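You operate a simulated robot arm through the tools that you are given. There is no shell and no other tool. Be economical: measure what you need, move in short steps, check, and stop when the job is done.

Carry out the task below with a simulated two-armed robot. There is one attempt and no reset: what you move stays moved.

TASK
Pick up the cream sack from the middle shelf of the sack rack with one hand, pass it to the other hand and put it on the top of the cupboard. Take the cream tape roll and leave it on top of the green cone. Shut the white drawer. Fetch the blue bearing and set it on top of the blue cone. Take the blue ring and leave it on the yellow bearing. Do these in any order.

Only the result counts: the job must be done as asked and must still hold three seconds after the hand-in. Knocking over, shifting, dropping, spilling or breaking anything else fails it.

THE ROBOT
Two 6-joint arms with two-finger parallel grippers on one trunk, on a base that drives. Base frame: it is fixed to the floor where the robot stands at the start and does not move with it; the origin is under the middle of the robot, x ahead of it, y to its left, z up. Lengths are in m, angles in rad, forces in N, time in s.
The left shoulder is at the start at [0.08, 0.216, 1.459], the right one opposite. With the tool pointing down near the work surface each hand reaches from about 0.1 to 0.36 m from the robot's upright axis, wherever it stands, measured 20 degrees to its own side. Places, roughly: blue bearing (7x7x3 cm) [-7.3, 2, 0.9]; blue cone [-7.25, 3.5, 1]; blue ring (4x4x2 cm) [-7.7, 2.9, 0.9]; cream sack [0.5, 0, 0.5]; cream tape roll (6x6x5 cm) [-2.1, 1.3, 1.4]; green cone [-2, 0.75, 0.75]; top of the cupboard [-2.1, -2.8, 0.9]; white drawer [-7.2, 1.7, 0.7]; yellow bearing (7x7x3 cm) [-7.4, 2.1, 0.9]. Payload 3.43 kg a hand.
The TCP of each hand is the grasp point between the finger pads, 0.03 m short of the fingertips. In the tool frame z runs along the fingers and y along their closing line. The gripper opens to 0.094 m. The fingers are 0.028 m wide and 0.01 m thick; the gripper's body (0.05 by 0.096 m) begins 0.055 m behind the TCP.
Orientation is that of the tool frame in the base frame, as a unit quaternion [x, y, z, w]. With the fingers straight down and closing along the base's y, the tool's x points along the base's -x, its y along +y and its z along -z.

THE INTERFACE
- The arms move only by the tool nudge_tool. It takes "left_moves", "right_moves" or both (then of equal length, played together; a hand with none holds still); each is a list of rows, each a list of 7 numbers: the shift along the tool's x, y, z in m, then the turn, a rotation vector about the tool's x, y, z in rad, then the finger opening in m, from 0 to 0.094. In form: [[tx, ty, tz, ax, ay, az, jaw], ...]. A call has 1 to 20 rows; each row is the pose to reach, as a shift and turn from the pose commanded when the call began, along the tool's axes at that moment. Rows are played at 5 a second. More than 0.05 m and 0.15 rad between two rows, or a gripper value outside its range, and nothing of the call is played. A pose out of reach is approached as far as the arm can. The call stops where the force on the tool passes 40 N (or 10 N more than at its start, if that is more) or the arm is blocked; 0.2 s more then pass. Each finger travels about 0.072 m/s and halts on what it meets, pressing with about 36 N; the grip force reading is that of the motor and also rises with nothing between the fingers. The clock runs only during rows and for 0.2 s after the last one: add rows that repeat a pose to give the fingers time. It gives the time, the measured TCP pose, the force on the tool (base axes), the opening and the grip force at its end, in the units of the frame above (readings bear some noise), with the torque about the TCP (base axes, N m) and any sound that the robot's microphone picked up, and new pictures: "pictures" is both (left out), scene, wrist or none (wrist: the cameras of the hands that moved).
- Cameras (640 x 400 px; columns grow to the right, rows downward): "scene" is now at [0.086, -0.0073, 1.5923]; the picture's right is [-0.16, -0.99, 0.00], its down [-0.92, 0.15, -0.36] and it looks along [0.36, -0.06, -0.93] (base axes); focal length 287 px, centre (320, 200). "left" rides on the left gripper at [0.076, -0.014, -0.102] in its tool frame; the picture's right is [0.18, 0.98, 0.00], its down [-0.75, 0.14, -0.64] and it looks along [-0.63, 0.12, 0.77] (tool axes); focal length 243 px, centre (320, 200). "right" rides on the right gripper at [0.076, 0.014, -0.102] in its tool frame; the picture's right is [-0.18, 0.98, 0.00], its down [-0.75, -0.14, -0.64] and it looks along [-0.63, -0.12, 0.77] (tool axes); focal length 243 px, centre (320, 200). There is no depth. A picture from a camera that has moved, and an enlarged one, comes with that camera's place and axes in the base frame and with its lens.
- lift_body(by): slides the trunk up (or, below 0, down) by that many m; the arms and the scene camera ride with it, the base frame stays. It gives what a move gives, with no picture.
- base_move(legs): drives the robot by 1 to 6 legs, each [ahead, left, turn to the left] in m, m and rad, along the robot's own axes; the way and the turn of a leg run together, so that a leg with both is an arc; at most 1.5 m and 3.142 rad a leg. The arms and the cameras ride along, it lands a little off, and it stops where it bumps. It gives what a move gives, and a new picture of the scene camera.
- turn_head(pan, tilt): turns the head with the scene camera to pan (to the left, within 1.501 rad either way) and tilt (down, from -0.506 to 1.204), counted from straight ahead of the robot. It gives what a move gives, and a new picture of the scene camera.
- inspect(camera, box): a new picture of the part [left, top, right, bottom] of that camera's present view, enlarged. No time passes.
- sign_off(): hands the job in; it is judged then, once.

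Go step by step. Nothing tells you exact positions but the pictures and the camera data: compare them with the known pose of the tool, close in by small moves and look again before you grip or let go. The budget is 165 turns and 260 pictures, counting those below and the enlarged ones. Unless the task says otherwise, let go and move clear before handing in.

The tools are called after "Emit:" as name(argument=value, ...) on one line, values as JSON. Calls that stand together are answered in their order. nudge_tool: Moves the arms, as the interface text tells. Its arguments: {"type":"object","properties":{"left_moves":{"type":"array"},"right_moves":{"type":"array"},"pictures":{"type":"string","enum":["both","scene","wrist","none"]}},"required":[]} The other tools are called the same way: lift_body (by) slides the trunk up or down; base_move (legs) drives the base; turn_head (pan, tilt) turns the head that bears the scene camera; inspect (camera, box) takes an enlarged picture of a part of a camera's view; sign_off () hands the job in.

At the start:

```text
time: 0.0
left_ee_pos: [0.3879, 0.0434, 0.8931]
left_tcp_rot: [0.0, 1.0, 0.001, 0.0]
left_force: [0.4, 0.8, 0.2]
left_moment: [0.02, 0.0, 0.0]
left_opening: 0.0941
left_grip_force: 0.1
right_ee_pos: [0.2706, -0.1689, 0.7958]
right_tcp_rot: [0.0, 1.0, 0.0, -0.001]
right_force: [0.1, 0.6, -0.5]
right_moment: [-0.01, 0.01, 0.0]
right_opening: 0.0941
right_grip_force: 0.0
trunk travel left (down, up): [-0.689, 0.151]
robot x, y, heading: [-0.0017, -0.0009, -0.001]
head pan, tilt: [-0.157, 1.201]
```

scene: 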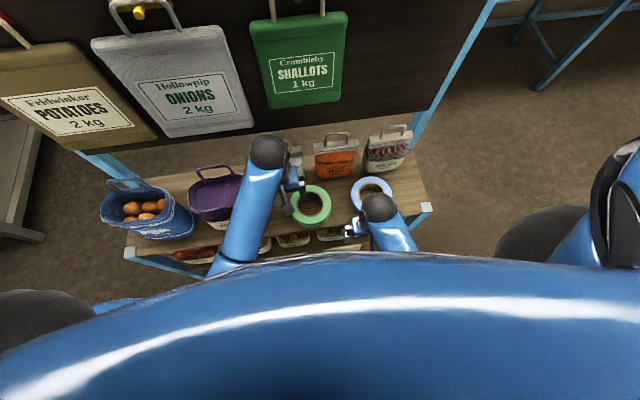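
right: 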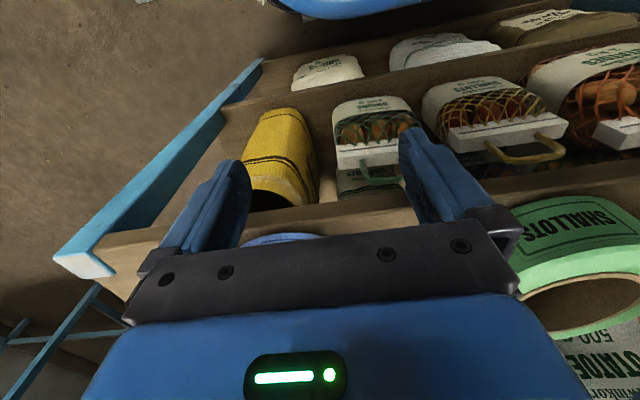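
left: 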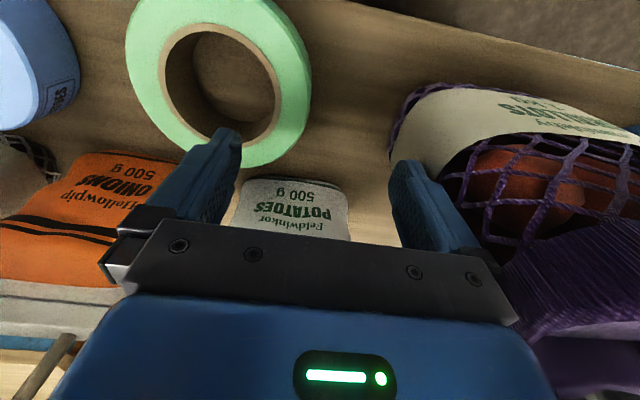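

The rack is right ahead, with several shelves of small sacks. I'll look closer to identify the middle shelf and the cream sack.

Emit:
inspect(camera="right", box=[220, 0, 640, 262])

Emit:
turn_head(pan=0, tilt=0.8)

```text
1.52 times, centred on (430, 131) of right
camera zoom: at [0.196, -0.1551, 0.8982], right [0.18, 0.98, 0.0], down [0.75, -0.14, 0.64], along [0.63, -0.12, -0.77], focal length 370 px, centre (152, 305)
```

zoom: 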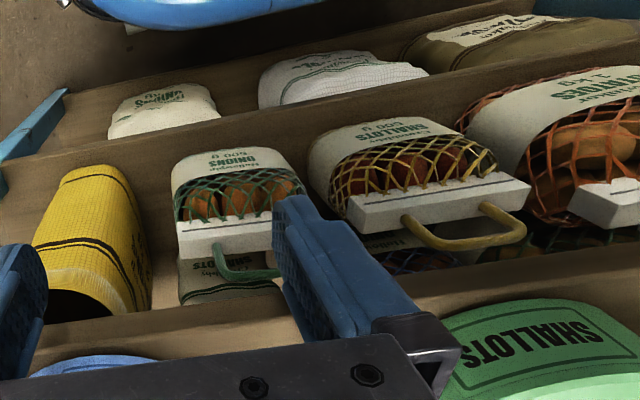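

```text
time: 0.9
left_ee_pos: [0.3874, 0.0439, 0.8928]
left_tcp_rot: [0.0, 1.0, 0.0, 0.0]
left_force: [-0.2, -0.9, 0.8]
left_moment: [0.01, -0.01, -0.04]
left_opening: 0.0941
left_grip_force: 0.0
right_ee_pos: [0.2714, -0.1666, 0.7952]
right_tcp_rot: [0.001, 1.0, 0.0, 0.0]
right_force: [0.6, 1.0, -0.7]
right_moment: [-0.02, 0.0, 0.01]
right_opening: 0.0939
right_grip_force: 0.2
trunk travel left (down, up): [-0.689, 0.151]
robot x, y, heading: [-0.0007, 0.0038, 0.003]
head pan, tilt: [0.0, 0.799]
camera scene: at [0.1115, 0.0014, 1.62], right [0.0, -1.0, 0.0], down [-0.72, 0.0, -0.7], along [0.7, 0.0, -0.72], focal length 287 px, centre (320, 200)
```

scene: 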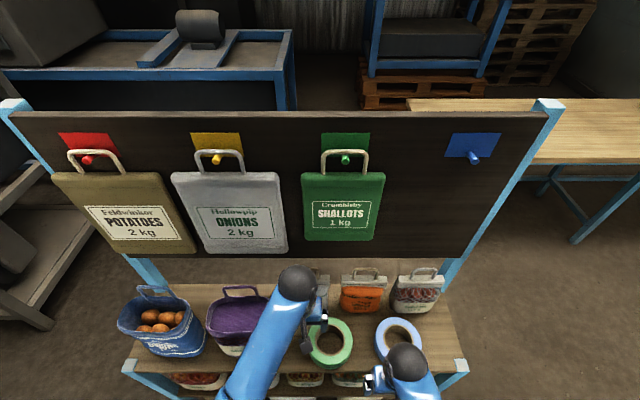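

Several candidates; I need a front view of the rack. Raise the trunk so the hands clear, then back off.

Emit:
lift_body(by=0.14)

Emit:
base_move(legs=[[-0.75, 0, 0]])

```text
time: 2.5
left_ee_pos: [0.3879, 0.0442, 1.0334]
left_tcp_rot: [-0.001, 1.0, 0.0, -0.001]
left_force: [1.0, -0.1, 0.8]
left_moment: [-0.03, 0.02, -0.01]
left_opening: 0.0943
left_grip_force: 0.1
right_ee_pos: [0.2708, -0.1692, 0.9356]
right_tcp_rot: [-0.001, 1.0, 0.0, -0.001]
right_force: [-0.3, -0.1, -0.3]
right_moment: [0.0, -0.03, 0.03]
right_opening: 0.094
right_grip_force: 0.1
trunk travel left (down, up): [-0.829, 0.011]
robot x, y, heading: [-0.0024, 0.0008, 0.0]
head pan, tilt: [0.0, 0.799]
```

```text
time: 6.5
left_ee_pos: [-0.3449, 0.043, 1.0328]
left_tcp_rot: [0.006, 1.0, 0.001, 0.001]
left_force: [0.4, -0.5, 0.2]
left_moment: [0.01, 0.02, -0.01]
left_opening: 0.0942
left_grip_force: 0.0
right_ee_pos: [-0.463, -0.1663, 0.9345]
right_tcp_rot: [0.006, 1.0, 0.0, 0.0]
right_force: [0.0, -0.8, -0.2]
right_moment: [0.0, 0.02, -0.01]
right_opening: 0.0939
right_grip_force: 0.0
trunk travel left (down, up): [-0.829, 0.011]
robot x, y, heading: [-0.7307, 0.0073, -0.007]
head pan, tilt: [0.0, 0.799]
camera scene: at [-0.6202, 0.0044, 1.7599], right [-0.01, -1.0, 0.0], down [-0.72, 0.01, -0.7], along [0.7, -0.01, -0.72], focal length 287 px, centre (320, 200)
```

scene: 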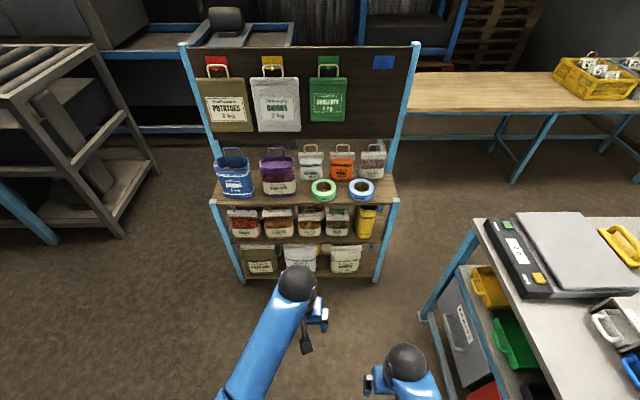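

Emit:
inspect(camera="scene", box=[200, 140, 408, 270])

Emit:
lift_body(by=-0.6)

Emit:
turn_head(pan=0, tilt=0.45)

Emit:
inspect(camera="scene", box=[180, 120, 460, 295])

```text
3.08 times, centred on (304, 205) of scene
camera zoom: at [-0.6202, 0.0044, 1.7599], right [-0.01, -1.0, 0.0], down [-0.72, 0.01, -0.7], along [0.7, -0.01, -0.72], focal length 884 px, centre (369, 185)
```

zoom: 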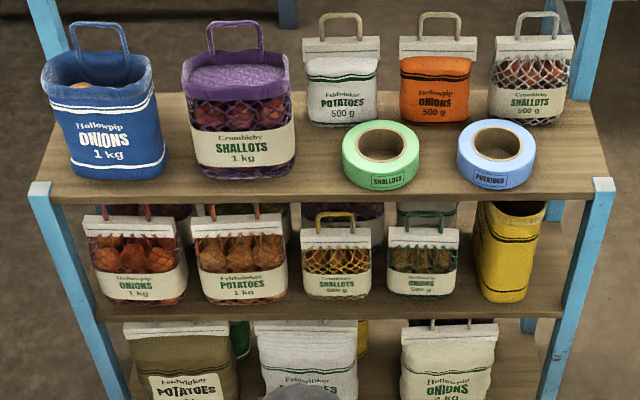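

```text
refused: -0.6 is not a number from -0.4 to 0.4
```

```text
time: 7.4
left_ee_pos: [-0.3464, 0.0441, 1.0327]
left_tcp_rot: [0.006, 1.0, 0.0, 0.002]
left_force: [-0.6, -0.2, -0.1]
left_moment: [0.02, 0.03, -0.01]
left_opening: 0.094
left_grip_force: 0.0
right_ee_pos: [-0.4644, -0.1661, 0.935]
right_tcp_rot: [0.006, 1.0, -0.001, 0.0]
right_force: [-0.1, 0.0, 0.6]
right_moment: [-0.02, -0.02, 0.02]
right_opening: 0.0941
right_grip_force: 0.0
trunk travel left (down, up): [-0.829, 0.011]
robot x, y, heading: [-0.7362, 0.0029, -0.017]
head pan, tilt: [0.0, 0.45]
camera scene: at [-0.6116, 0.0043, 1.7905], right [-0.01, -1.0, 0.0], down [-0.44, 0.01, -0.9], along [0.9, -0.01, -0.44], focal length 287 px, centre (320, 200)
```

scene: 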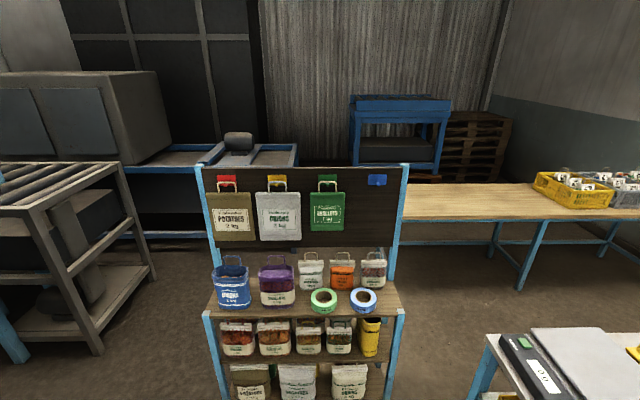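

```text
2.29 times, centred on (320, 208) of scene
camera zoom: at [-0.6116, 0.0043, 1.7905], right [-0.01, -1.0, 0.0], down [-0.44, 0.01, -0.9], along [0.9, -0.01, -0.44], focal length 657 px, centre (320, 183)
```

zoom: 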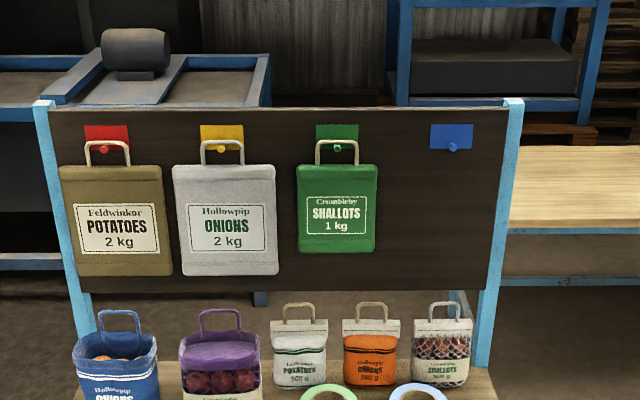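

Emit:
lift_body(by=-0.4)

Emit:
lift_body(by=-0.38)

Emit:
turn_head(pan=0, tilt=0.35)

Emit:
inspect(camera="scene", box=[200, 170, 440, 320])

```text
time: 11.2
left_ee_pos: [-0.3469, 0.0437, 0.6331]
left_tcp_rot: [0.006, 1.0, 0.0, 0.0]
left_force: [0.0, -0.4, -0.8]
left_moment: [-0.04, 0.01, -0.02]
left_opening: 0.0937
left_grip_force: 0.1
right_ee_pos: [-0.4635, -0.166, 0.5356]
right_tcp_rot: [0.007, 1.0, 0.0, 0.0]
right_force: [0.1, -0.8, -0.5]
right_moment: [0.0, 0.0, -0.01]
right_opening: 0.0941
right_grip_force: 0.1
trunk travel left (down, up): [-0.429, 0.411]
robot x, y, heading: [-0.7327, 0.0024, -0.009]
head pan, tilt: [0.0, 0.45]
```

```text
time: 13.4
left_ee_pos: [-0.3462, 0.0429, 0.3919]
left_tcp_rot: [0.006, 1.0, -0.001, 0.001]
left_force: [-0.1, -0.5, -0.5]
left_moment: [0.02, 0.0, 0.04]
left_opening: 0.0941
left_grip_force: 0.0
right_ee_pos: [-0.4645, -0.1649, 0.2993]
right_tcp_rot: [0.004, 1.0, 0.005, 0.001]
right_force: [-6.5, -5.7, 21.4]
right_moment: [0.78, 0.47, 0.41]
right_opening: 0.0904
right_grip_force: 0.0
trunk travel left (down, up): [-0.188, 0.652]
robot x, y, heading: [-0.7367, 0.0055, -0.015]
head pan, tilt: [0.0, 0.45]
stopped: the force on the tool passed its limit at 133 N (the readings are from after the stop); the commanded pose is now the measured one
```

```text
time: 14.1
left_ee_pos: [-0.3462, 0.0437, 0.3919]
left_tcp_rot: [0.006, 1.0, 0.0, 0.002]
left_force: [0.0, -0.2, 0.4]
left_moment: [0.01, 0.02, 0.0]
left_opening: 0.0939
left_grip_force: 0.0
right_ee_pos: [-0.4643, -0.1638, 0.2992]
right_tcp_rot: [0.004, 1.0, 0.005, 0.001]
right_force: [-4.8, -5.6, 20.2]
right_moment: [0.73, 0.34, 0.38]
right_opening: 0.0904
right_grip_force: 0.1
trunk travel left (down, up): [-0.188, 0.652]
robot x, y, heading: [-0.7317, 0.0051, -0.012]
head pan, tilt: [0.0, 0.351]
camera scene: at [-0.6109, 0.0045, 1.1589], right [-0.01, -1.0, 0.0], down [-0.34, 0.0, -0.94], along [0.94, -0.01, -0.34], focal length 287 px, centre (320, 200)
```

scene: 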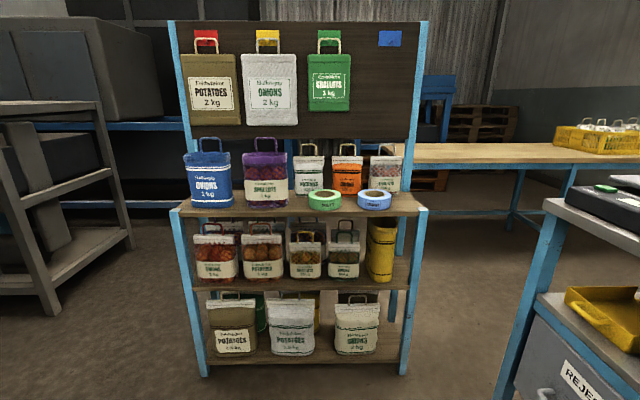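

```text
2.67 times, centred on (320, 245) of scene
camera zoom: at [-0.6109, 0.0045, 1.1589], right [-0.01, -1.0, 0.0], down [-0.34, 0.0, -0.94], along [0.94, -0.01, -0.34], focal length 766 px, centre (320, 80)
```

zoom: 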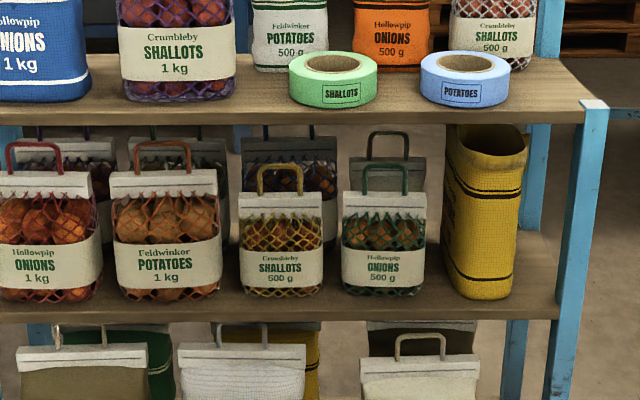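

The plain cream sack seems to stand behind the green-net one, so it must be taken from the rear of the rack. I'll look left to check the passage before driving around.

Emit:
lift_body(by=0.3)

Emit:
turn_head(pan=0.8, tilt=0.6)

```text
time: 17.1
left_ee_pos: [-0.3456, 0.0439, 0.6907]
left_tcp_rot: [0.007, 1.0, 0.0, 0.0]
left_force: [0.3, -0.6, 0.4]
left_moment: [-0.01, 0.01, 0.02]
left_opening: 0.0939
left_grip_force: 0.1
right_ee_pos: [-0.4636, -0.1644, 0.5993]
right_tcp_rot: [0.004, 1.0, 0.004, 0.0]
right_force: [0.0, -0.7, -0.5]
right_moment: [0.01, -0.01, 0.02]
right_opening: 0.0937
right_grip_force: 0.0
trunk travel left (down, up): [-0.488, 0.352]
robot x, y, heading: [-0.7333, 0.0044, -0.01]
head pan, tilt: [0.0, 0.351]
```

```text
time: 18.2
left_ee_pos: [-0.3449, 0.0435, 0.6933]
left_tcp_rot: [0.006, 1.0, 0.0, 0.0]
left_force: [1.4, 0.6, -0.2]
left_moment: [0.0, -0.03, -0.02]
left_opening: 0.0942
left_grip_force: 0.0
right_ee_pos: [-0.4638, -0.1653, 0.5997]
right_tcp_rot: [0.006, 1.0, 0.005, 0.001]
right_force: [0.1, -0.9, 0.1]
right_moment: [-0.06, 0.03, 0.03]
right_opening: 0.094
right_grip_force: 0.0
trunk travel left (down, up): [-0.488, 0.352]
robot x, y, heading: [-0.733, 0.0021, -0.02]
head pan, tilt: [0.799, 0.6]
camera scene: at [-0.6405, 0.0679, 1.436], right [0.71, -0.71, 0.0], down [-0.4, -0.4, -0.83], along [0.58, 0.58, -0.56], focal length 287 px, centre (320, 200)
```

scene: 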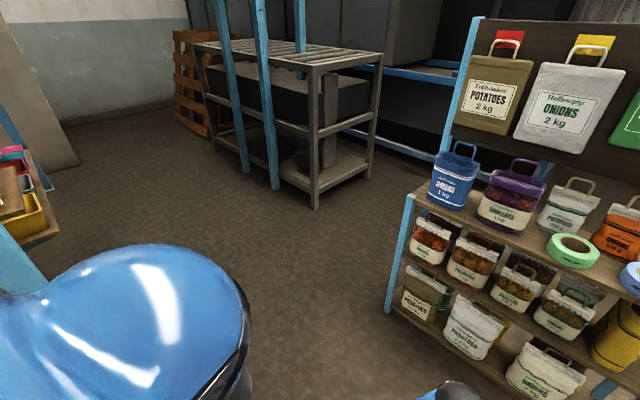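

Emit:
base_move(legs=[[0.25, 0.97, 0.01], [1.3, 0, 0]])

Emit:
turn_head(pan=0, tilt=0.6)

```text
time: 29.3
left_ee_pos: [1.1865, 0.9487, 0.691]
left_tcp_rot: [0.017, 1.0, 0.0, 0.0]
left_force: [-0.5, -0.1, -0.2]
left_moment: [-0.01, 0.01, -0.03]
left_opening: 0.0941
left_grip_force: 0.1
right_ee_pos: [1.0621, 0.7428, 0.5997]
right_tcp_rot: [0.016, 1.0, 0.005, 0.0]
right_force: [-0.3, -0.5, 0.9]
right_moment: [-0.01, 0.02, 0.03]
right_opening: 0.0937
right_grip_force: 0.1
trunk travel left (down, up): [-0.488, 0.352]
robot x, y, heading: [0.7983, 0.9207, -0.035]
head pan, tilt: [0.799, 0.6]
camera scene: at [0.8911, 0.9791, 1.436], right [0.69, -0.72, 0.0], down [-0.41, -0.39, -0.83], along [0.59, 0.57, -0.56], focal length 287 px, centre (320, 200)
```

scene: 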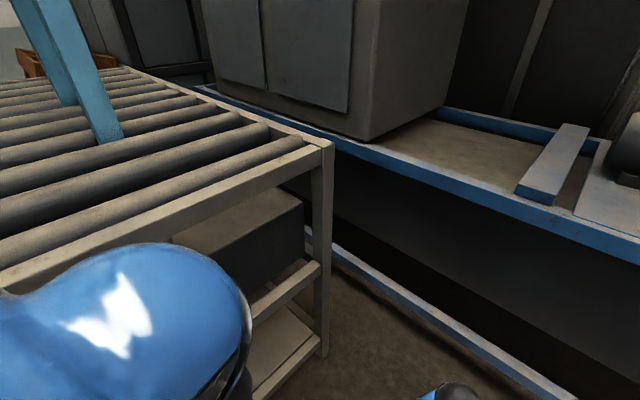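

```text
time: 30.4
left_ee_pos: [1.1858, 0.9486, 0.6919]
left_tcp_rot: [0.017, 1.0, 0.0, 0.0]
left_force: [0.2, 0.6, 0.1]
left_moment: [0.03, -0.01, -0.01]
left_opening: 0.0938
left_grip_force: 0.1
right_ee_pos: [1.0623, 0.7429, 0.5985]
right_tcp_rot: [0.016, 1.0, 0.004, 0.0]
right_force: [0.9, -0.4, -0.1]
right_moment: [0.0, 0.02, -0.02]
right_opening: 0.0938
right_grip_force: 0.0
trunk travel left (down, up): [-0.488, 0.352]
robot x, y, heading: [0.7971, 0.9195, -0.037]
head pan, tilt: [0.0, 0.6]
camera scene: at [0.9157, 0.915, 1.436], right [-0.03, -1.0, 0.0], down [-0.56, 0.02, -0.82], along [0.82, -0.03, -0.57], focal length 287 px, centre (320, 200)
```

scene: 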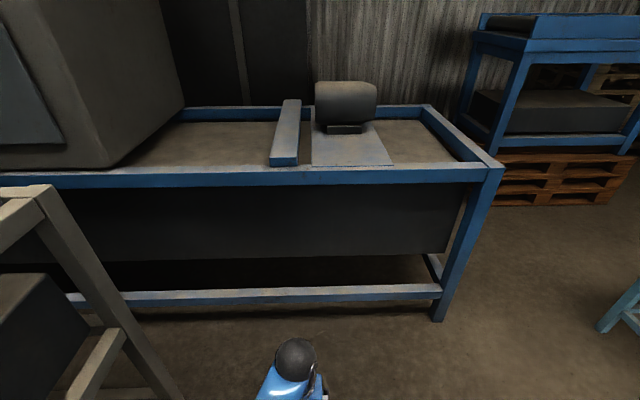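

Emit:
base_move(legs=[[0.42, -0.1, 0.03], [0, 0, -3.141], [0, 0.8, 0]])

```text
time: 44.5
left_ee_pos: [0.8241, -0.0474, 0.6907]
left_tcp_rot: [1.0, -0.009, 0.0, 0.0]
left_force: [-0.3, -0.7, 0.5]
left_moment: [-0.03, 0.03, -0.01]
left_opening: 0.094
left_grip_force: 0.0
right_ee_pos: [0.9431, 0.1608, 0.5995]
right_tcp_rot: [1.0, -0.007, 0.0, 0.004]
right_force: [-0.6, 0.4, -0.3]
right_moment: [0.02, -0.05, -0.03]
right_opening: 0.094
right_grip_force: 0.0
trunk travel left (down, up): [-0.488, 0.352]
robot x, y, heading: [1.2103, -0.0069, 3.124]
head pan, tilt: [0.0, 0.6]
camera scene: at [1.0941, -0.0058, 1.436], right [0.02, 1.0, 0.0], down [0.56, -0.01, -0.83], along [-0.82, 0.01, -0.56], focal length 287 px, centre (320, 200)
```

scene: 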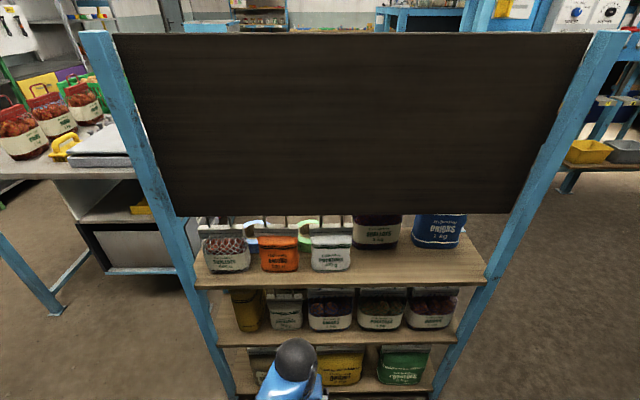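

Emit:
lift_body(by=-0.2)

Emit:
inspect(camera="scene", box=[180, 200, 500, 400])

```text
time: 46.6
left_ee_pos: [0.8236, -0.0461, 0.4926]
left_tcp_rot: [1.0, -0.009, 0.001, 0.0]
left_force: [0.1, 0.3, 0.3]
left_moment: [0.02, 0.05, 0.02]
left_opening: 0.094
left_grip_force: 0.0
right_ee_pos: [0.9436, 0.1605, 0.3995]
right_tcp_rot: [1.0, -0.007, 0.0, 0.004]
right_force: [-0.3, -0.3, -0.2]
right_moment: [0.04, -0.02, -0.02]
right_opening: 0.0941
right_grip_force: 0.2
trunk travel left (down, up): [-0.288, 0.552]
robot x, y, heading: [1.2137, -0.0058, 3.122]
head pan, tilt: [0.0, 0.6]
```

```text
2.00 times, centred on (340, 300) of scene
camera zoom: at [1.0942, -0.0058, 1.236], right [0.02, 1.0, 0.0], down [0.56, -0.01, -0.83], along [-0.82, 0.01, -0.56], focal length 575 px, centre (280, 0)
```

zoom: 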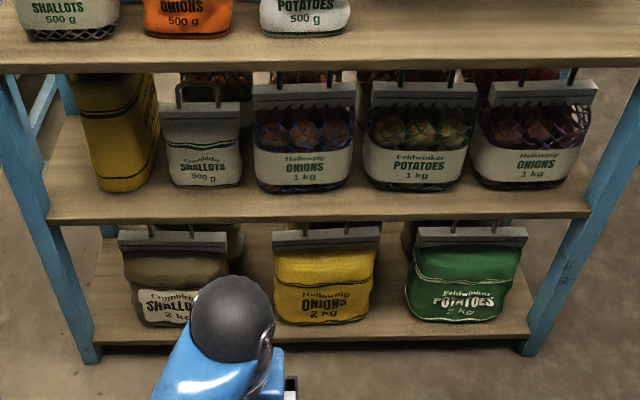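

The cream sack ("Crumbleby Shallots") is reachable from behind, near (0.485, -0.115), with its handle top about z 0.67. I'll turn the left hand to point forward with a vertical closing line.

Emit:
nudge_tool(left_moves=[[0, 0.005, -0.011, -0.0863, -0.0863, 0.0863, 0.094], [0, 0.01, -0.022, -0.1727, -0.1727, 0.1727, 0.094], [0, 0.015, -0.033, -0.259, -0.259, 0.259, 0.094], [0, 0.02, -0.044, -0.3454, -0.3454, 0.3454, 0.094], [0, 0.025, -0.055, -0.4318, -0.4318, 0.4318, 0.094], [0, 0.03, -0.066, -0.5181, -0.5181, 0.5181, 0.094], [0, 0.035, -0.077, -0.6045, -0.6045, 0.6045, 0.094], [0, 0.04, -0.088, -0.6909, -0.6909, 0.6909, 0.094], [0, 0.045, -0.099, -0.7772, -0.7772, 0.7772, 0.094], [0, 0.05, -0.11, -0.8636, -0.8636, 0.8636, 0.094], [0, 0.055, -0.121, -0.95, -0.95, 0.95, 0.094], [0, 0.06, -0.132, -1.0363, -1.0363, 1.0363, 0.094], [0, 0.065, -0.143, -1.1227, -1.1227, 1.1227, 0.094], [0, 0.07, -0.154, -1.2091, -1.2091, 1.2091, 0.094]])

```text
time: 49.6
left_ee_pos: [0.8217, -0.1171, 0.6452]
left_tcp_rot: [-0.495, 0.504, 0.504, -0.496]
left_force: [0.1, -0.4, -0.2]
left_moment: [-0.02, 0.02, 0.01]
left_opening: 0.094
left_grip_force: 0.0
right_ee_pos: [0.9438, 0.161, 0.3991]
right_tcp_rot: [1.0, -0.008, 0.001, 0.005]
right_force: [0.4, -0.2, 0.1]
right_moment: [-0.01, 0.0, -0.03]
right_opening: 0.0939
right_grip_force: 0.1
trunk travel left (down, up): [-0.288, 0.552]
robot x, y, heading: [1.2094, -0.0086, 3.127]
head pan, tilt: [0.0, 0.6]
camera scene: at [1.0945, -0.0059, 1.236], right [0.02, 1.0, 0.0], down [0.56, -0.01, -0.83], along [-0.83, 0.01, -0.56], focal length 287 px, centre (320, 200)
camera left: at [0.9226, -0.1951, 0.6307], right [0.0, -0.18, 0.98], down [0.66, 0.74, 0.14], along [-0.76, 0.64, 0.12], focal length 243 px, centre (320, 200)
```

scene: 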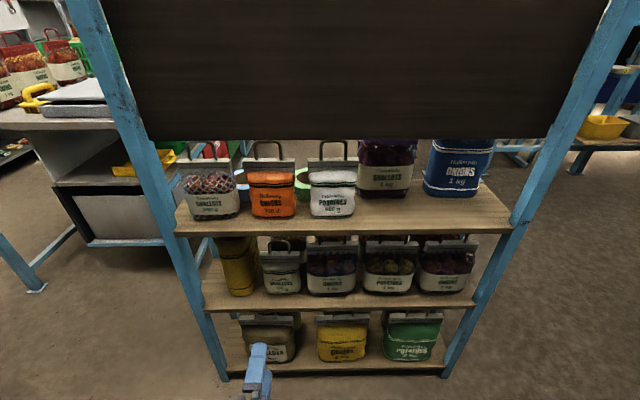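
left: 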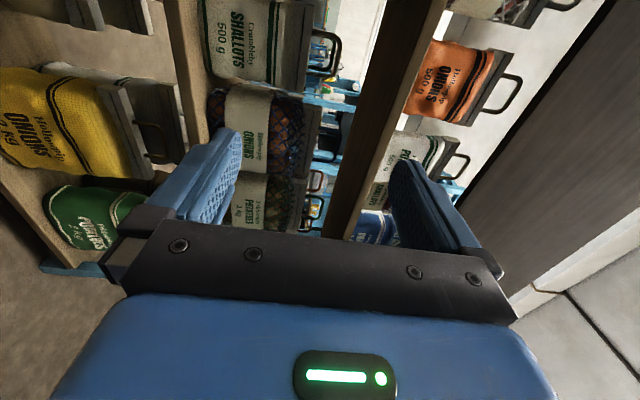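

Emit:
inspect(camera="left", box=[200, 0, 400, 125])

Emit:
inspect(camera="scene", box=[220, 220, 348, 300])

```text
3.20 times, centred on (300, 62) of left
camera zoom: at [0.9226, -0.1951, 0.6307], right [0.0, -0.18, 0.98], down [0.66, 0.74, 0.14], along [-0.76, 0.64, 0.12], focal length 776 px, centre (384, 640)
```

zoom: 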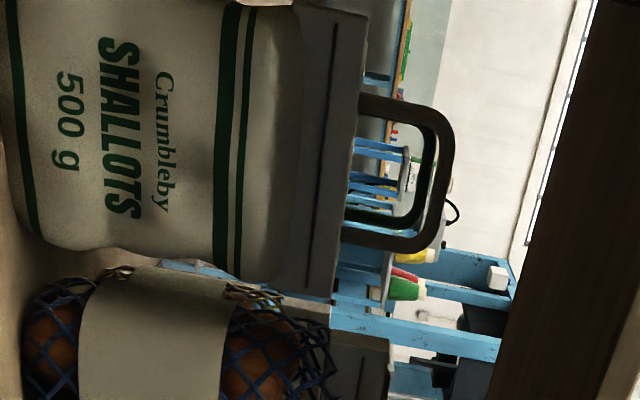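

```text
5.00 times, centred on (284, 260) of scene
camera zoom: at [1.0945, -0.0059, 1.236], right [0.02, 1.0, 0.0], down [0.56, -0.01, -0.83], along [-0.83, 0.01, -0.56], focal length 1436 px, centre (500, -100)
```

zoom: 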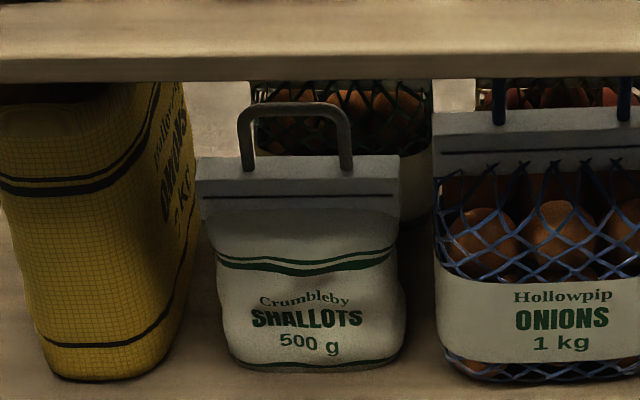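

Handle bar is at about (0.472, -0.12, 0.671). I'll drive 0.15 m closer, then look again.

Emit:
base_move(legs=[[0.16, 0, 0]])

Emit:
nudge_tool(left_moves=[[0.002, 0.013, 0, 0, 0, 0, 0.06], [0.005, 0.026, 0, 0, 0, 0, 0.036], [0.005, 0.026, 0, 0, 0, 0, 0.036]])

```text
time: 51.0
left_ee_pos: [0.6577, -0.1136, 0.6445]
left_tcp_rot: [-0.495, 0.505, 0.504, -0.495]
left_force: [-0.8, -0.9, 0.3]
left_moment: [0.0, 0.01, 0.0]
left_opening: 0.094
left_grip_force: 0.0
right_ee_pos: [0.7812, 0.1649, 0.3992]
right_tcp_rot: [1.0, -0.008, 0.0, 0.005]
right_force: [-0.3, -0.1, -0.6]
right_moment: [0.02, 0.0, -0.01]
right_opening: 0.0942
right_grip_force: 0.1
trunk travel left (down, up): [-0.288, 0.552]
robot x, y, heading: [1.0492, -0.0073, 3.125]
head pan, tilt: [0.0, 0.6]
camera scene: at [0.9302, -0.0027, 1.2359], right [0.02, 1.0, 0.0], down [0.57, -0.01, -0.82], along [-0.82, 0.02, -0.57], focal length 287 px, centre (320, 200)
```

scene: 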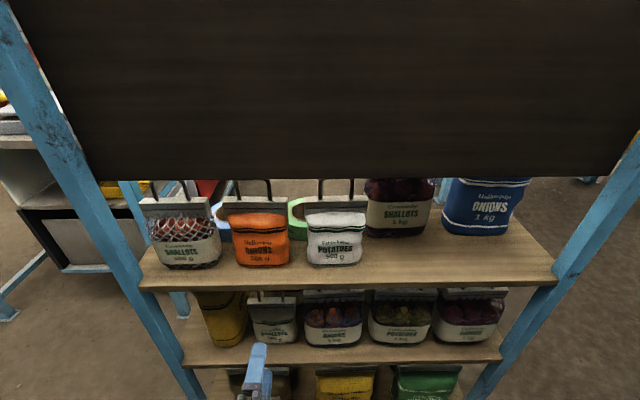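

```text
time: 51.9
left_ee_pos: [0.6584, -0.1205, 0.6708]
left_tcp_rot: [-0.495, 0.505, 0.505, -0.495]
left_force: [0.1, 1.0, 0.0]
left_moment: [-0.02, -0.01, -0.02]
left_opening: 0.0361
left_grip_force: 0.1
right_ee_pos: [0.7807, 0.1646, 0.3981]
right_tcp_rot: [1.0, -0.008, 0.0, 0.005]
right_force: [-0.1, -0.7, -0.2]
right_moment: [0.0, 0.03, -0.07]
right_opening: 0.0938
right_grip_force: 0.1
trunk travel left (down, up): [-0.288, 0.552]
robot x, y, heading: [1.0482, -0.0067, 3.122]
head pan, tilt: [0.0, 0.6]
camera scene: at [0.9313, -0.0027, 1.236], right [0.02, 1.0, 0.0], down [0.56, -0.01, -0.83], along [-0.82, 0.02, -0.56], focal length 287 px, centre (320, 200)
camera left: at [0.7591, -0.1972, 0.6568], right [0.0, -0.18, 0.98], down [0.66, 0.74, 0.14], along [-0.75, 0.65, 0.12], focal length 243 px, centre (320, 200)
```

scene: 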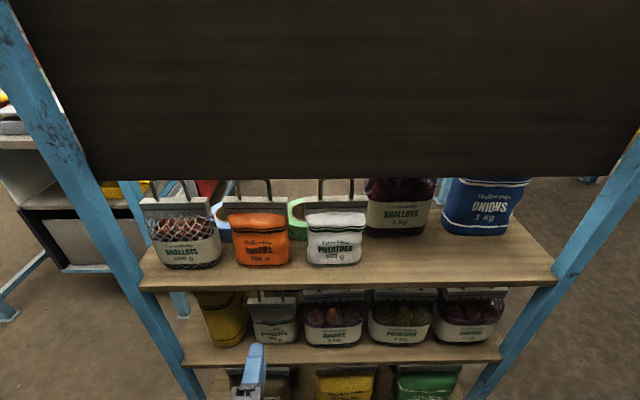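
left: 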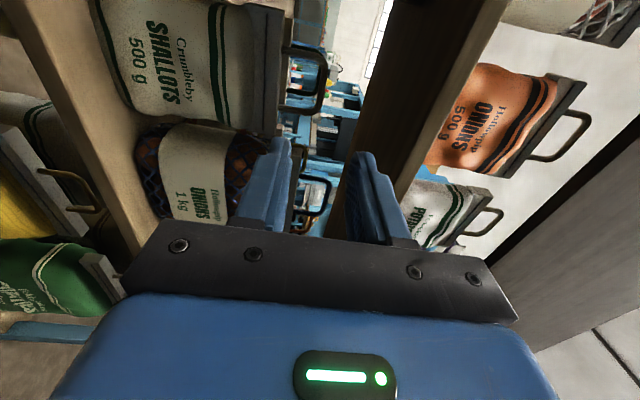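

Emit:
nudge_tool(left_moves=[[0, 0, 0.03, 0, 0, 0, 0.036], [0.001, 0, 0.06, 0, 0, 0, 0.036], [0.002, 0, 0.09, 0, 0, 0, 0.036], [0.003, 0, 0.12, 0, 0, 0, 0.036]], pictures="wrist")

Emit:
inspect(camera="left", box=[200, 40, 456, 200])

```text
time: 52.9
left_ee_pos: [0.5376, -0.1194, 0.6715]
left_tcp_rot: [-0.495, 0.505, 0.505, -0.495]
left_force: [-1.1, 0.0, -0.5]
left_moment: [0.02, -0.03, 0.0]
left_opening: 0.0362
left_grip_force: 0.1
right_ee_pos: [0.7799, 0.1652, 0.3992]
right_tcp_rot: [1.0, -0.008, 0.0, 0.005]
right_force: [0.1, -0.4, -0.8]
right_moment: [0.01, 0.0, 0.02]
right_opening: 0.0942
right_grip_force: 0.1
trunk travel left (down, up): [-0.288, 0.552]
robot x, y, heading: [1.0516, -0.0079, 3.123]
head pan, tilt: [0.0, 0.6]
camera left: at [0.6384, -0.1973, 0.6565], right [0.0, -0.18, 0.98], down [0.66, 0.74, 0.14], along [-0.75, 0.65, 0.12], focal length 243 px, centre (320, 200)
```

left: 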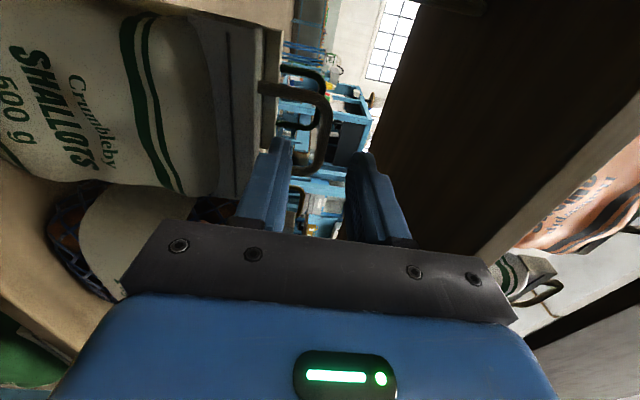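

```text
2.50 times, centred on (328, 120) of left
camera zoom: at [0.6384, -0.1973, 0.6565], right [0.0, -0.18, 0.98], down [0.66, 0.74, 0.14], along [-0.75, 0.65, 0.12], focal length 606 px, centre (300, 400)
```

zoom: 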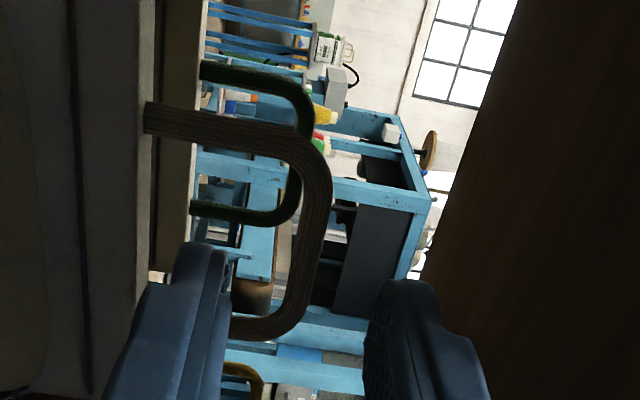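

Emit:
nudge_tool(left_moves=[[0, 0.002, 0.025, 0, 0, 0, 0.036], [0.001, 0.004, 0.05, 0, 0, 0, 0.036], [0.001, 0.004, 0.072, 0, 0, 0, 0.036]], pictures="wrist")

Emit:
inspect(camera="left", box=[200, 40, 456, 200])

```text
time: 53.6
left_ee_pos: [0.4634, -0.1185, 0.6766]
left_tcp_rot: [-0.494, 0.506, 0.505, -0.495]
left_force: [0.1, 0.3, 0.5]
left_moment: [0.0, -0.02, 0.01]
left_opening: 0.036
left_grip_force: 0.0
right_ee_pos: [0.7809, 0.1643, 0.399]
right_tcp_rot: [1.0, -0.008, 0.0, 0.004]
right_force: [-0.9, 0.1, -0.2]
right_moment: [-0.01, 0.03, 0.04]
right_opening: 0.0938
right_grip_force: 0.0
trunk travel left (down, up): [-0.288, 0.552]
robot x, y, heading: [1.0479, -0.0091, 3.123]
head pan, tilt: [0.0, 0.6]
camera left: at [0.5655, -0.1964, 0.6624], right [0.0, -0.18, 0.98], down [0.66, 0.74, 0.14], along [-0.76, 0.65, 0.12], focal length 243 px, centre (320, 200)
```

left: 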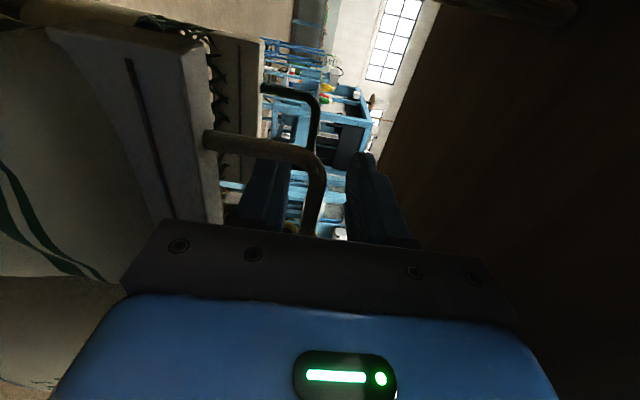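

```text
2.50 times, centred on (328, 120) of left
camera zoom: at [0.5655, -0.1964, 0.6624], right [0.0, -0.18, 0.98], down [0.66, 0.74, 0.14], along [-0.76, 0.65, 0.12], focal length 606 px, centre (300, 400)
```

zoom: 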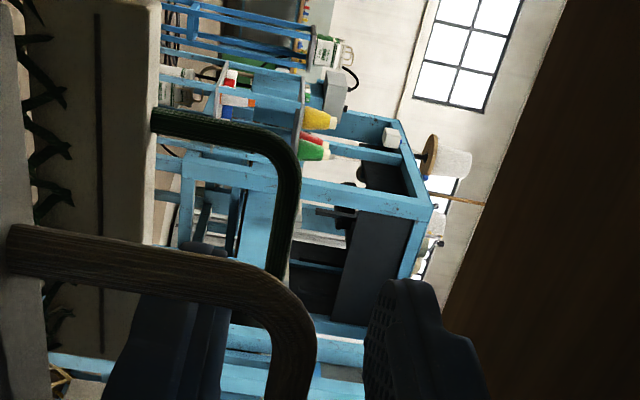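

Emit:
nudge_tool(left_moves=[[0, 0, 0, 0, 0, 0, 0.02], [0, 0, 0, 0, 0, 0, 0.0], [0, 0, 0, 0, 0, 0, 0.0], [0, 0, 0, 0, 0, 0, 0.0]], pictures="wrist")

Emit:
inspect(camera="left", box=[200, 40, 456, 200])

```text
time: 54.6
left_ee_pos: [0.466, -0.1188, 0.6763]
left_tcp_rot: [-0.495, 0.505, 0.505, -0.495]
left_force: [-0.1, -0.7, -0.2]
left_moment: [0.0, 0.07, -0.03]
left_opening: 0.0122
left_grip_force: 36.1
right_ee_pos: [0.7799, 0.1641, 0.4004]
right_tcp_rot: [1.0, -0.008, 0.0, 0.004]
right_force: [0.9, -0.9, -0.1]
right_moment: [0.0, -0.01, -0.04]
right_opening: 0.094
right_grip_force: 0.0
trunk travel left (down, up): [-0.288, 0.552]
robot x, y, heading: [1.0478, -0.0081, 3.121]
head pan, tilt: [0.0, 0.6]
camera left: at [0.5659, -0.1964, 0.6621], right [0.0, -0.18, 0.98], down [0.66, 0.74, 0.14], along [-0.76, 0.65, 0.12], focal length 243 px, centre (320, 200)
```

left: 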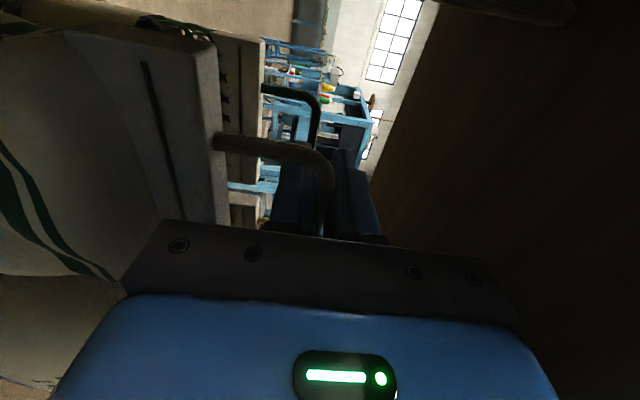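

```text
2.50 times, centred on (328, 120) of left
camera zoom: at [0.5659, -0.1964, 0.6621], right [0.0, -0.18, 0.98], down [0.66, 0.74, 0.14], along [-0.76, 0.65, 0.12], focal length 606 px, centre (300, 400)
```

zoom: 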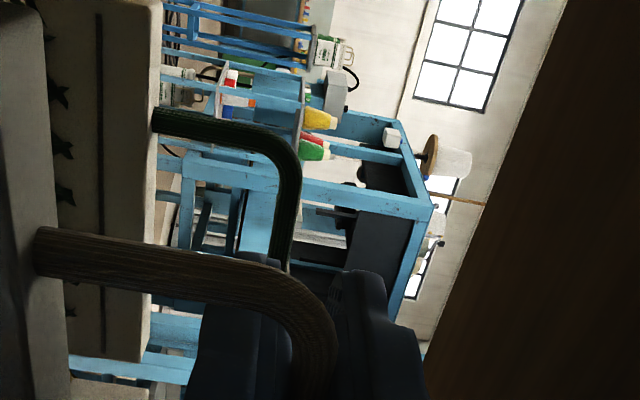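

Emit:
nudge_tool(left_moves=[[0, 0.006, 0, 0, 0, 0, 0.0], [0, 0.012, 0, 0, 0, 0, 0.0], [0, 0.02, 0, 0, 0, 0, 0.0], [0, 0.026, 0, 0, 0, 0, 0.0], [0, 0.026, 0, 0, 0, 0, 0.0]])

```text
time: 55.9
left_ee_pos: [0.4653, -0.1199, 0.7022]
left_tcp_rot: [-0.495, 0.504, 0.505, -0.496]
left_force: [0.8, 0.4, -5.7]
left_moment: [-0.01, 0.07, 0.01]
left_opening: 0.012
left_grip_force: 36.4
right_ee_pos: [0.7805, 0.1641, 0.3991]
right_tcp_rot: [1.0, -0.008, 0.0, 0.004]
right_force: [-0.8, 0.5, 0.5]
right_moment: [0.01, -0.04, 0.01]
right_opening: 0.0938
right_grip_force: 0.1
trunk travel left (down, up): [-0.288, 0.552]
robot x, y, heading: [1.0514, -0.0036, 3.126]
head pan, tilt: [0.0, 0.6]
camera scene: at [0.9306, -0.0028, 1.2359], right [0.02, 1.0, 0.0], down [0.57, -0.01, -0.82], along [-0.82, 0.02, -0.57], focal length 287 px, centre (320, 200)
camera left: at [0.5663, -0.1976, 0.6874], right [0.0, -0.18, 0.98], down [0.66, 0.74, 0.14], along [-0.75, 0.65, 0.12], focal length 243 px, centre (320, 200)
```

scene: 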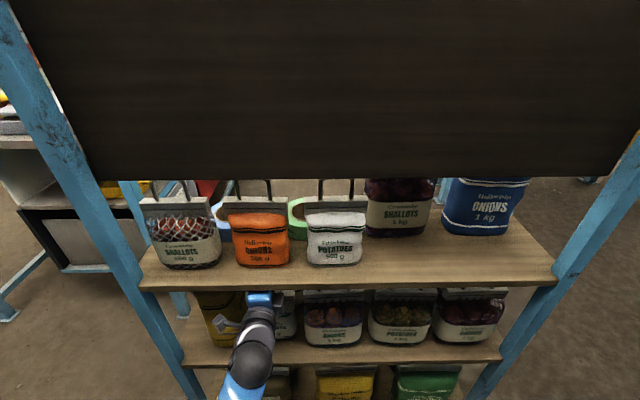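
left: 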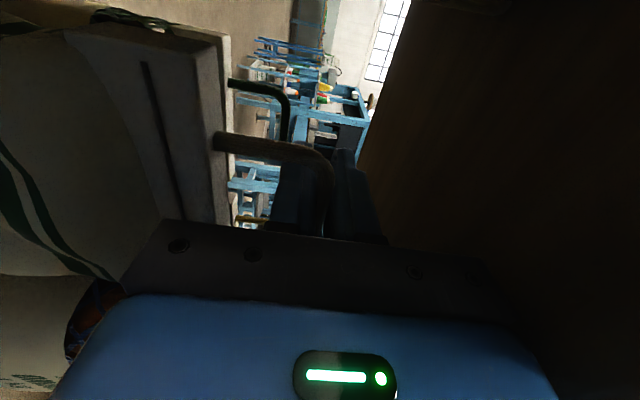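

Emit:
nudge_tool(left_moves=[[0, -0.005, 0, 0, 0, 0, 0.0], [0, -0.007, -0.015, 0, 0, 0, 0.0], [0, -0.007, -0.03, 0, 0, 0, 0.0], [0, -0.007, -0.05, 0, 0, 0, 0.0], [0, -0.007, -0.075, 0, 0, 0, 0.0], [0, -0.007, -0.1, 0, 0, 0, 0.0], [0, -0.007, -0.125, 0, 0, 0, 0.0], [0, -0.007, -0.15, 0, 0, 0, 0.0], [0, -0.007, -0.17, 0, 0, 0, 0.0], [0, -0.007, -0.18, 0, 0, 0, 0.0], [0, -0.007, -0.18, 0, 0, 0, 0.0]])

Emit:
base_move(legs=[[-0.25, 0, 0]])

```text
time: 58.2
left_ee_pos: [0.6483, -0.1216, 0.6916]
left_tcp_rot: [-0.495, 0.504, 0.505, -0.495]
left_force: [-0.1, -0.5, -5.1]
left_moment: [-0.01, 0.06, -0.02]
left_opening: 0.0121
left_grip_force: 36.3
right_ee_pos: [0.781, 0.1634, 0.3987]
right_tcp_rot: [1.0, -0.007, 0.001, 0.005]
right_force: [-0.8, -0.4, -0.4]
right_moment: [-0.04, -0.03, 0.01]
right_opening: 0.0938
right_grip_force: 0.1
trunk travel left (down, up): [-0.288, 0.552]
robot x, y, heading: [1.045, -0.0058, 3.123]
head pan, tilt: [0.0, 0.6]
camera scene: at [0.9309, -0.0028, 1.2359], right [0.02, 1.0, 0.0], down [0.57, -0.01, -0.82], along [-0.82, 0.02, -0.57], focal length 287 px, centre (320, 200)
camera left: at [0.7484, -0.1996, 0.6774], right [0.0, -0.18, 0.98], down [0.66, 0.74, 0.14], along [-0.75, 0.65, 0.12], focal length 243 px, centre (320, 200)
```

scene: 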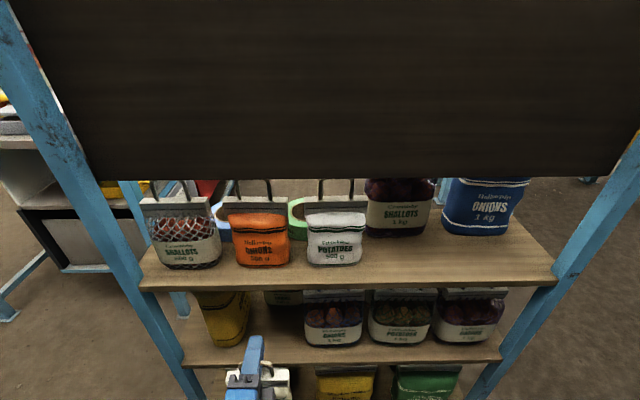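
left: 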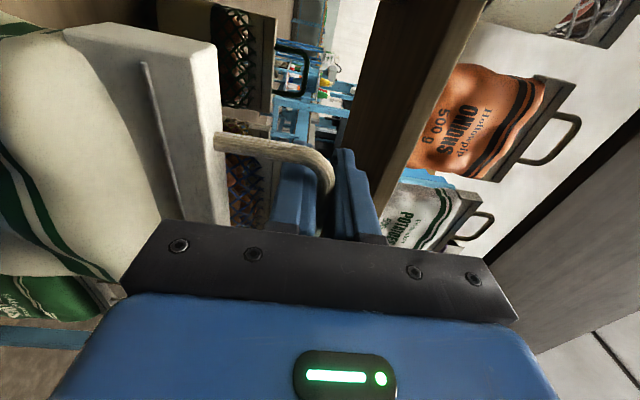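

```text
time: 60.0
left_ee_pos: [0.8888, -0.1249, 0.6919]
left_tcp_rot: [-0.494, 0.505, 0.506, -0.495]
left_force: [-1.3, 0.5, -5.1]
left_moment: [0.03, 0.06, -0.01]
left_opening: 0.0121
left_grip_force: 35.7
right_ee_pos: [1.0225, 0.1598, 0.3989]
right_tcp_rot: [1.0, -0.009, -0.001, 0.004]
right_force: [0.3, -0.6, 0.6]
right_moment: [0.01, 0.0, 0.0]
right_opening: 0.094
right_grip_force: 0.1
trunk travel left (down, up): [-0.288, 0.552]
robot x, y, heading: [1.2939, -0.0178, 3.122]
head pan, tilt: [0.0, 0.6]
camera scene: at [1.1734, -0.0073, 1.236], right [0.02, 1.0, 0.0], down [0.56, -0.01, -0.83], along [-0.83, 0.02, -0.56], focal length 287 px, centre (320, 200)
```

scene: 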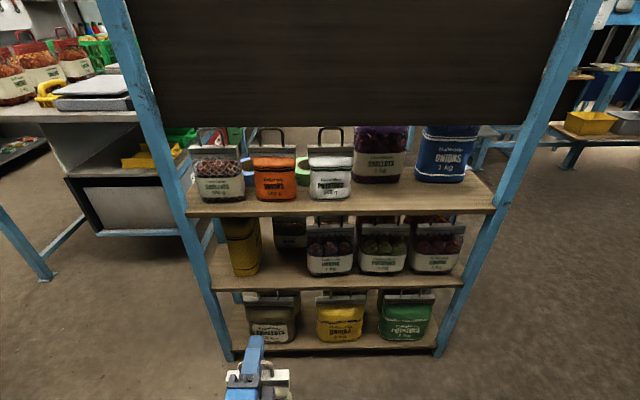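

Sack is out. Now the right hand is brought to point left beside the sack header, closing fore-aft, for the handover.

Emit:
nudge_tool(right_moves=[[-0.0096, 0.007, -0.017, -0.0863, 0.0863, 0.0863, 0.094], [-0.0191, 0.014, -0.034, -0.1727, 0.1727, 0.1727, 0.094], [-0.0287, 0.021, -0.051, -0.259, 0.259, 0.259, 0.094], [-0.0383, 0.028, -0.067, -0.3454, 0.3454, 0.3454, 0.094], [-0.0479, 0.035, -0.084, -0.4318, 0.4318, 0.4318, 0.094], [-0.0574, 0.042, -0.101, -0.5181, 0.5181, 0.5181, 0.094], [-0.067, 0.049, -0.118, -0.6045, 0.6045, 0.6045, 0.094], [-0.0766, 0.056, -0.135, -0.6909, 0.6909, 0.6909, 0.094], [-0.0861, 0.063, -0.152, -0.7772, 0.7772, 0.7772, 0.094], [-0.0957, 0.07, -0.169, -0.8636, 0.8636, 0.8636, 0.094], [-0.1053, 0.077, -0.185, -0.95, 0.95, 0.95, 0.094], [-0.1149, 0.084, -0.202, -1.0363, 1.0363, 1.0363, 0.094], [-0.1244, 0.091, -0.219, -1.1227, 1.1227, 1.1227, 0.094], [-0.134, 0.098, -0.236, -1.2091, 1.2091, 1.2091, 0.094], [-0.134, 0.098, -0.236, -1.2091, 1.2091, 1.2091, 0.094]], pictures="wrist")

Emit:
turn_head(pan=0, tilt=1.1)

```text
time: 63.2
left_ee_pos: [0.888, -0.1244, 0.6908]
left_tcp_rot: [-0.495, 0.505, 0.505, -0.495]
left_force: [0.1, -0.1, -4.4]
left_moment: [-0.02, 0.12, -0.02]
left_opening: 0.0119
left_grip_force: 36.1
right_ee_pos: [0.8875, 0.0683, 0.6377]
right_tcp_rot: [0.493, -0.503, 0.498, 0.507]
right_force: [-0.5, -0.9, 0.4]
right_moment: [-0.02, -0.03, 0.02]
right_opening: 0.0941
right_grip_force: 0.1
right hand out of reach, approached as far as the arm can: row 3, 4, 5, 6, 7, 8, 9, 10, 11
trunk travel left (down, up): [-0.288, 0.552]
robot x, y, heading: [1.2894, -0.0104, 3.121]
head pan, tilt: [0.0, 0.6]
camera right: at [0.8759, 0.1704, 0.7133], right [-0.98, 0.02, -0.19], down [0.15, 0.63, -0.76], along [0.1, -0.78, -0.62], focal length 243 px, centre (320, 200)
```

right: 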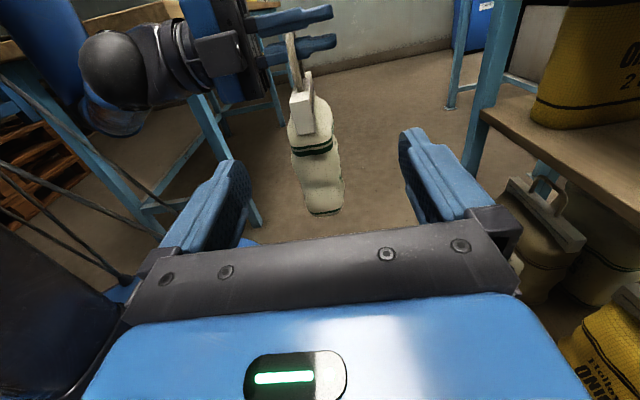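

```text
time: 64.2
left_ee_pos: [0.8893, -0.1255, 0.6913]
left_tcp_rot: [-0.495, 0.505, 0.505, -0.495]
left_force: [-0.7, 0.9, -4.7]
left_moment: [0.0, 0.07, 0.0]
left_opening: 0.0123
left_grip_force: 35.9
right_ee_pos: [0.8871, 0.0687, 0.6365]
right_tcp_rot: [0.493, -0.502, 0.497, 0.507]
right_force: [-0.7, -0.4, 0.6]
right_moment: [-0.01, 0.0, 0.0]
right_opening: 0.094
right_grip_force: 0.1
trunk travel left (down, up): [-0.288, 0.552]
robot x, y, heading: [1.2918, -0.014, 3.12]
head pan, tilt: [0.0, 1.1]
camera scene: at [1.1977, -0.0079, 1.1974], right [0.02, 1.0, 0.0], down [0.89, -0.02, -0.45], along [-0.45, 0.01, -0.89], focal length 287 px, centre (320, 200)
```

scene: 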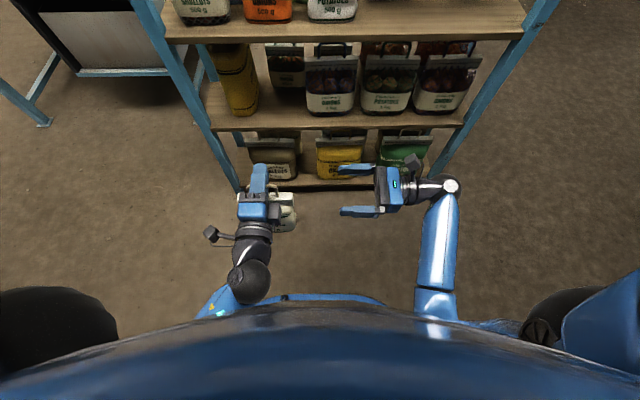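

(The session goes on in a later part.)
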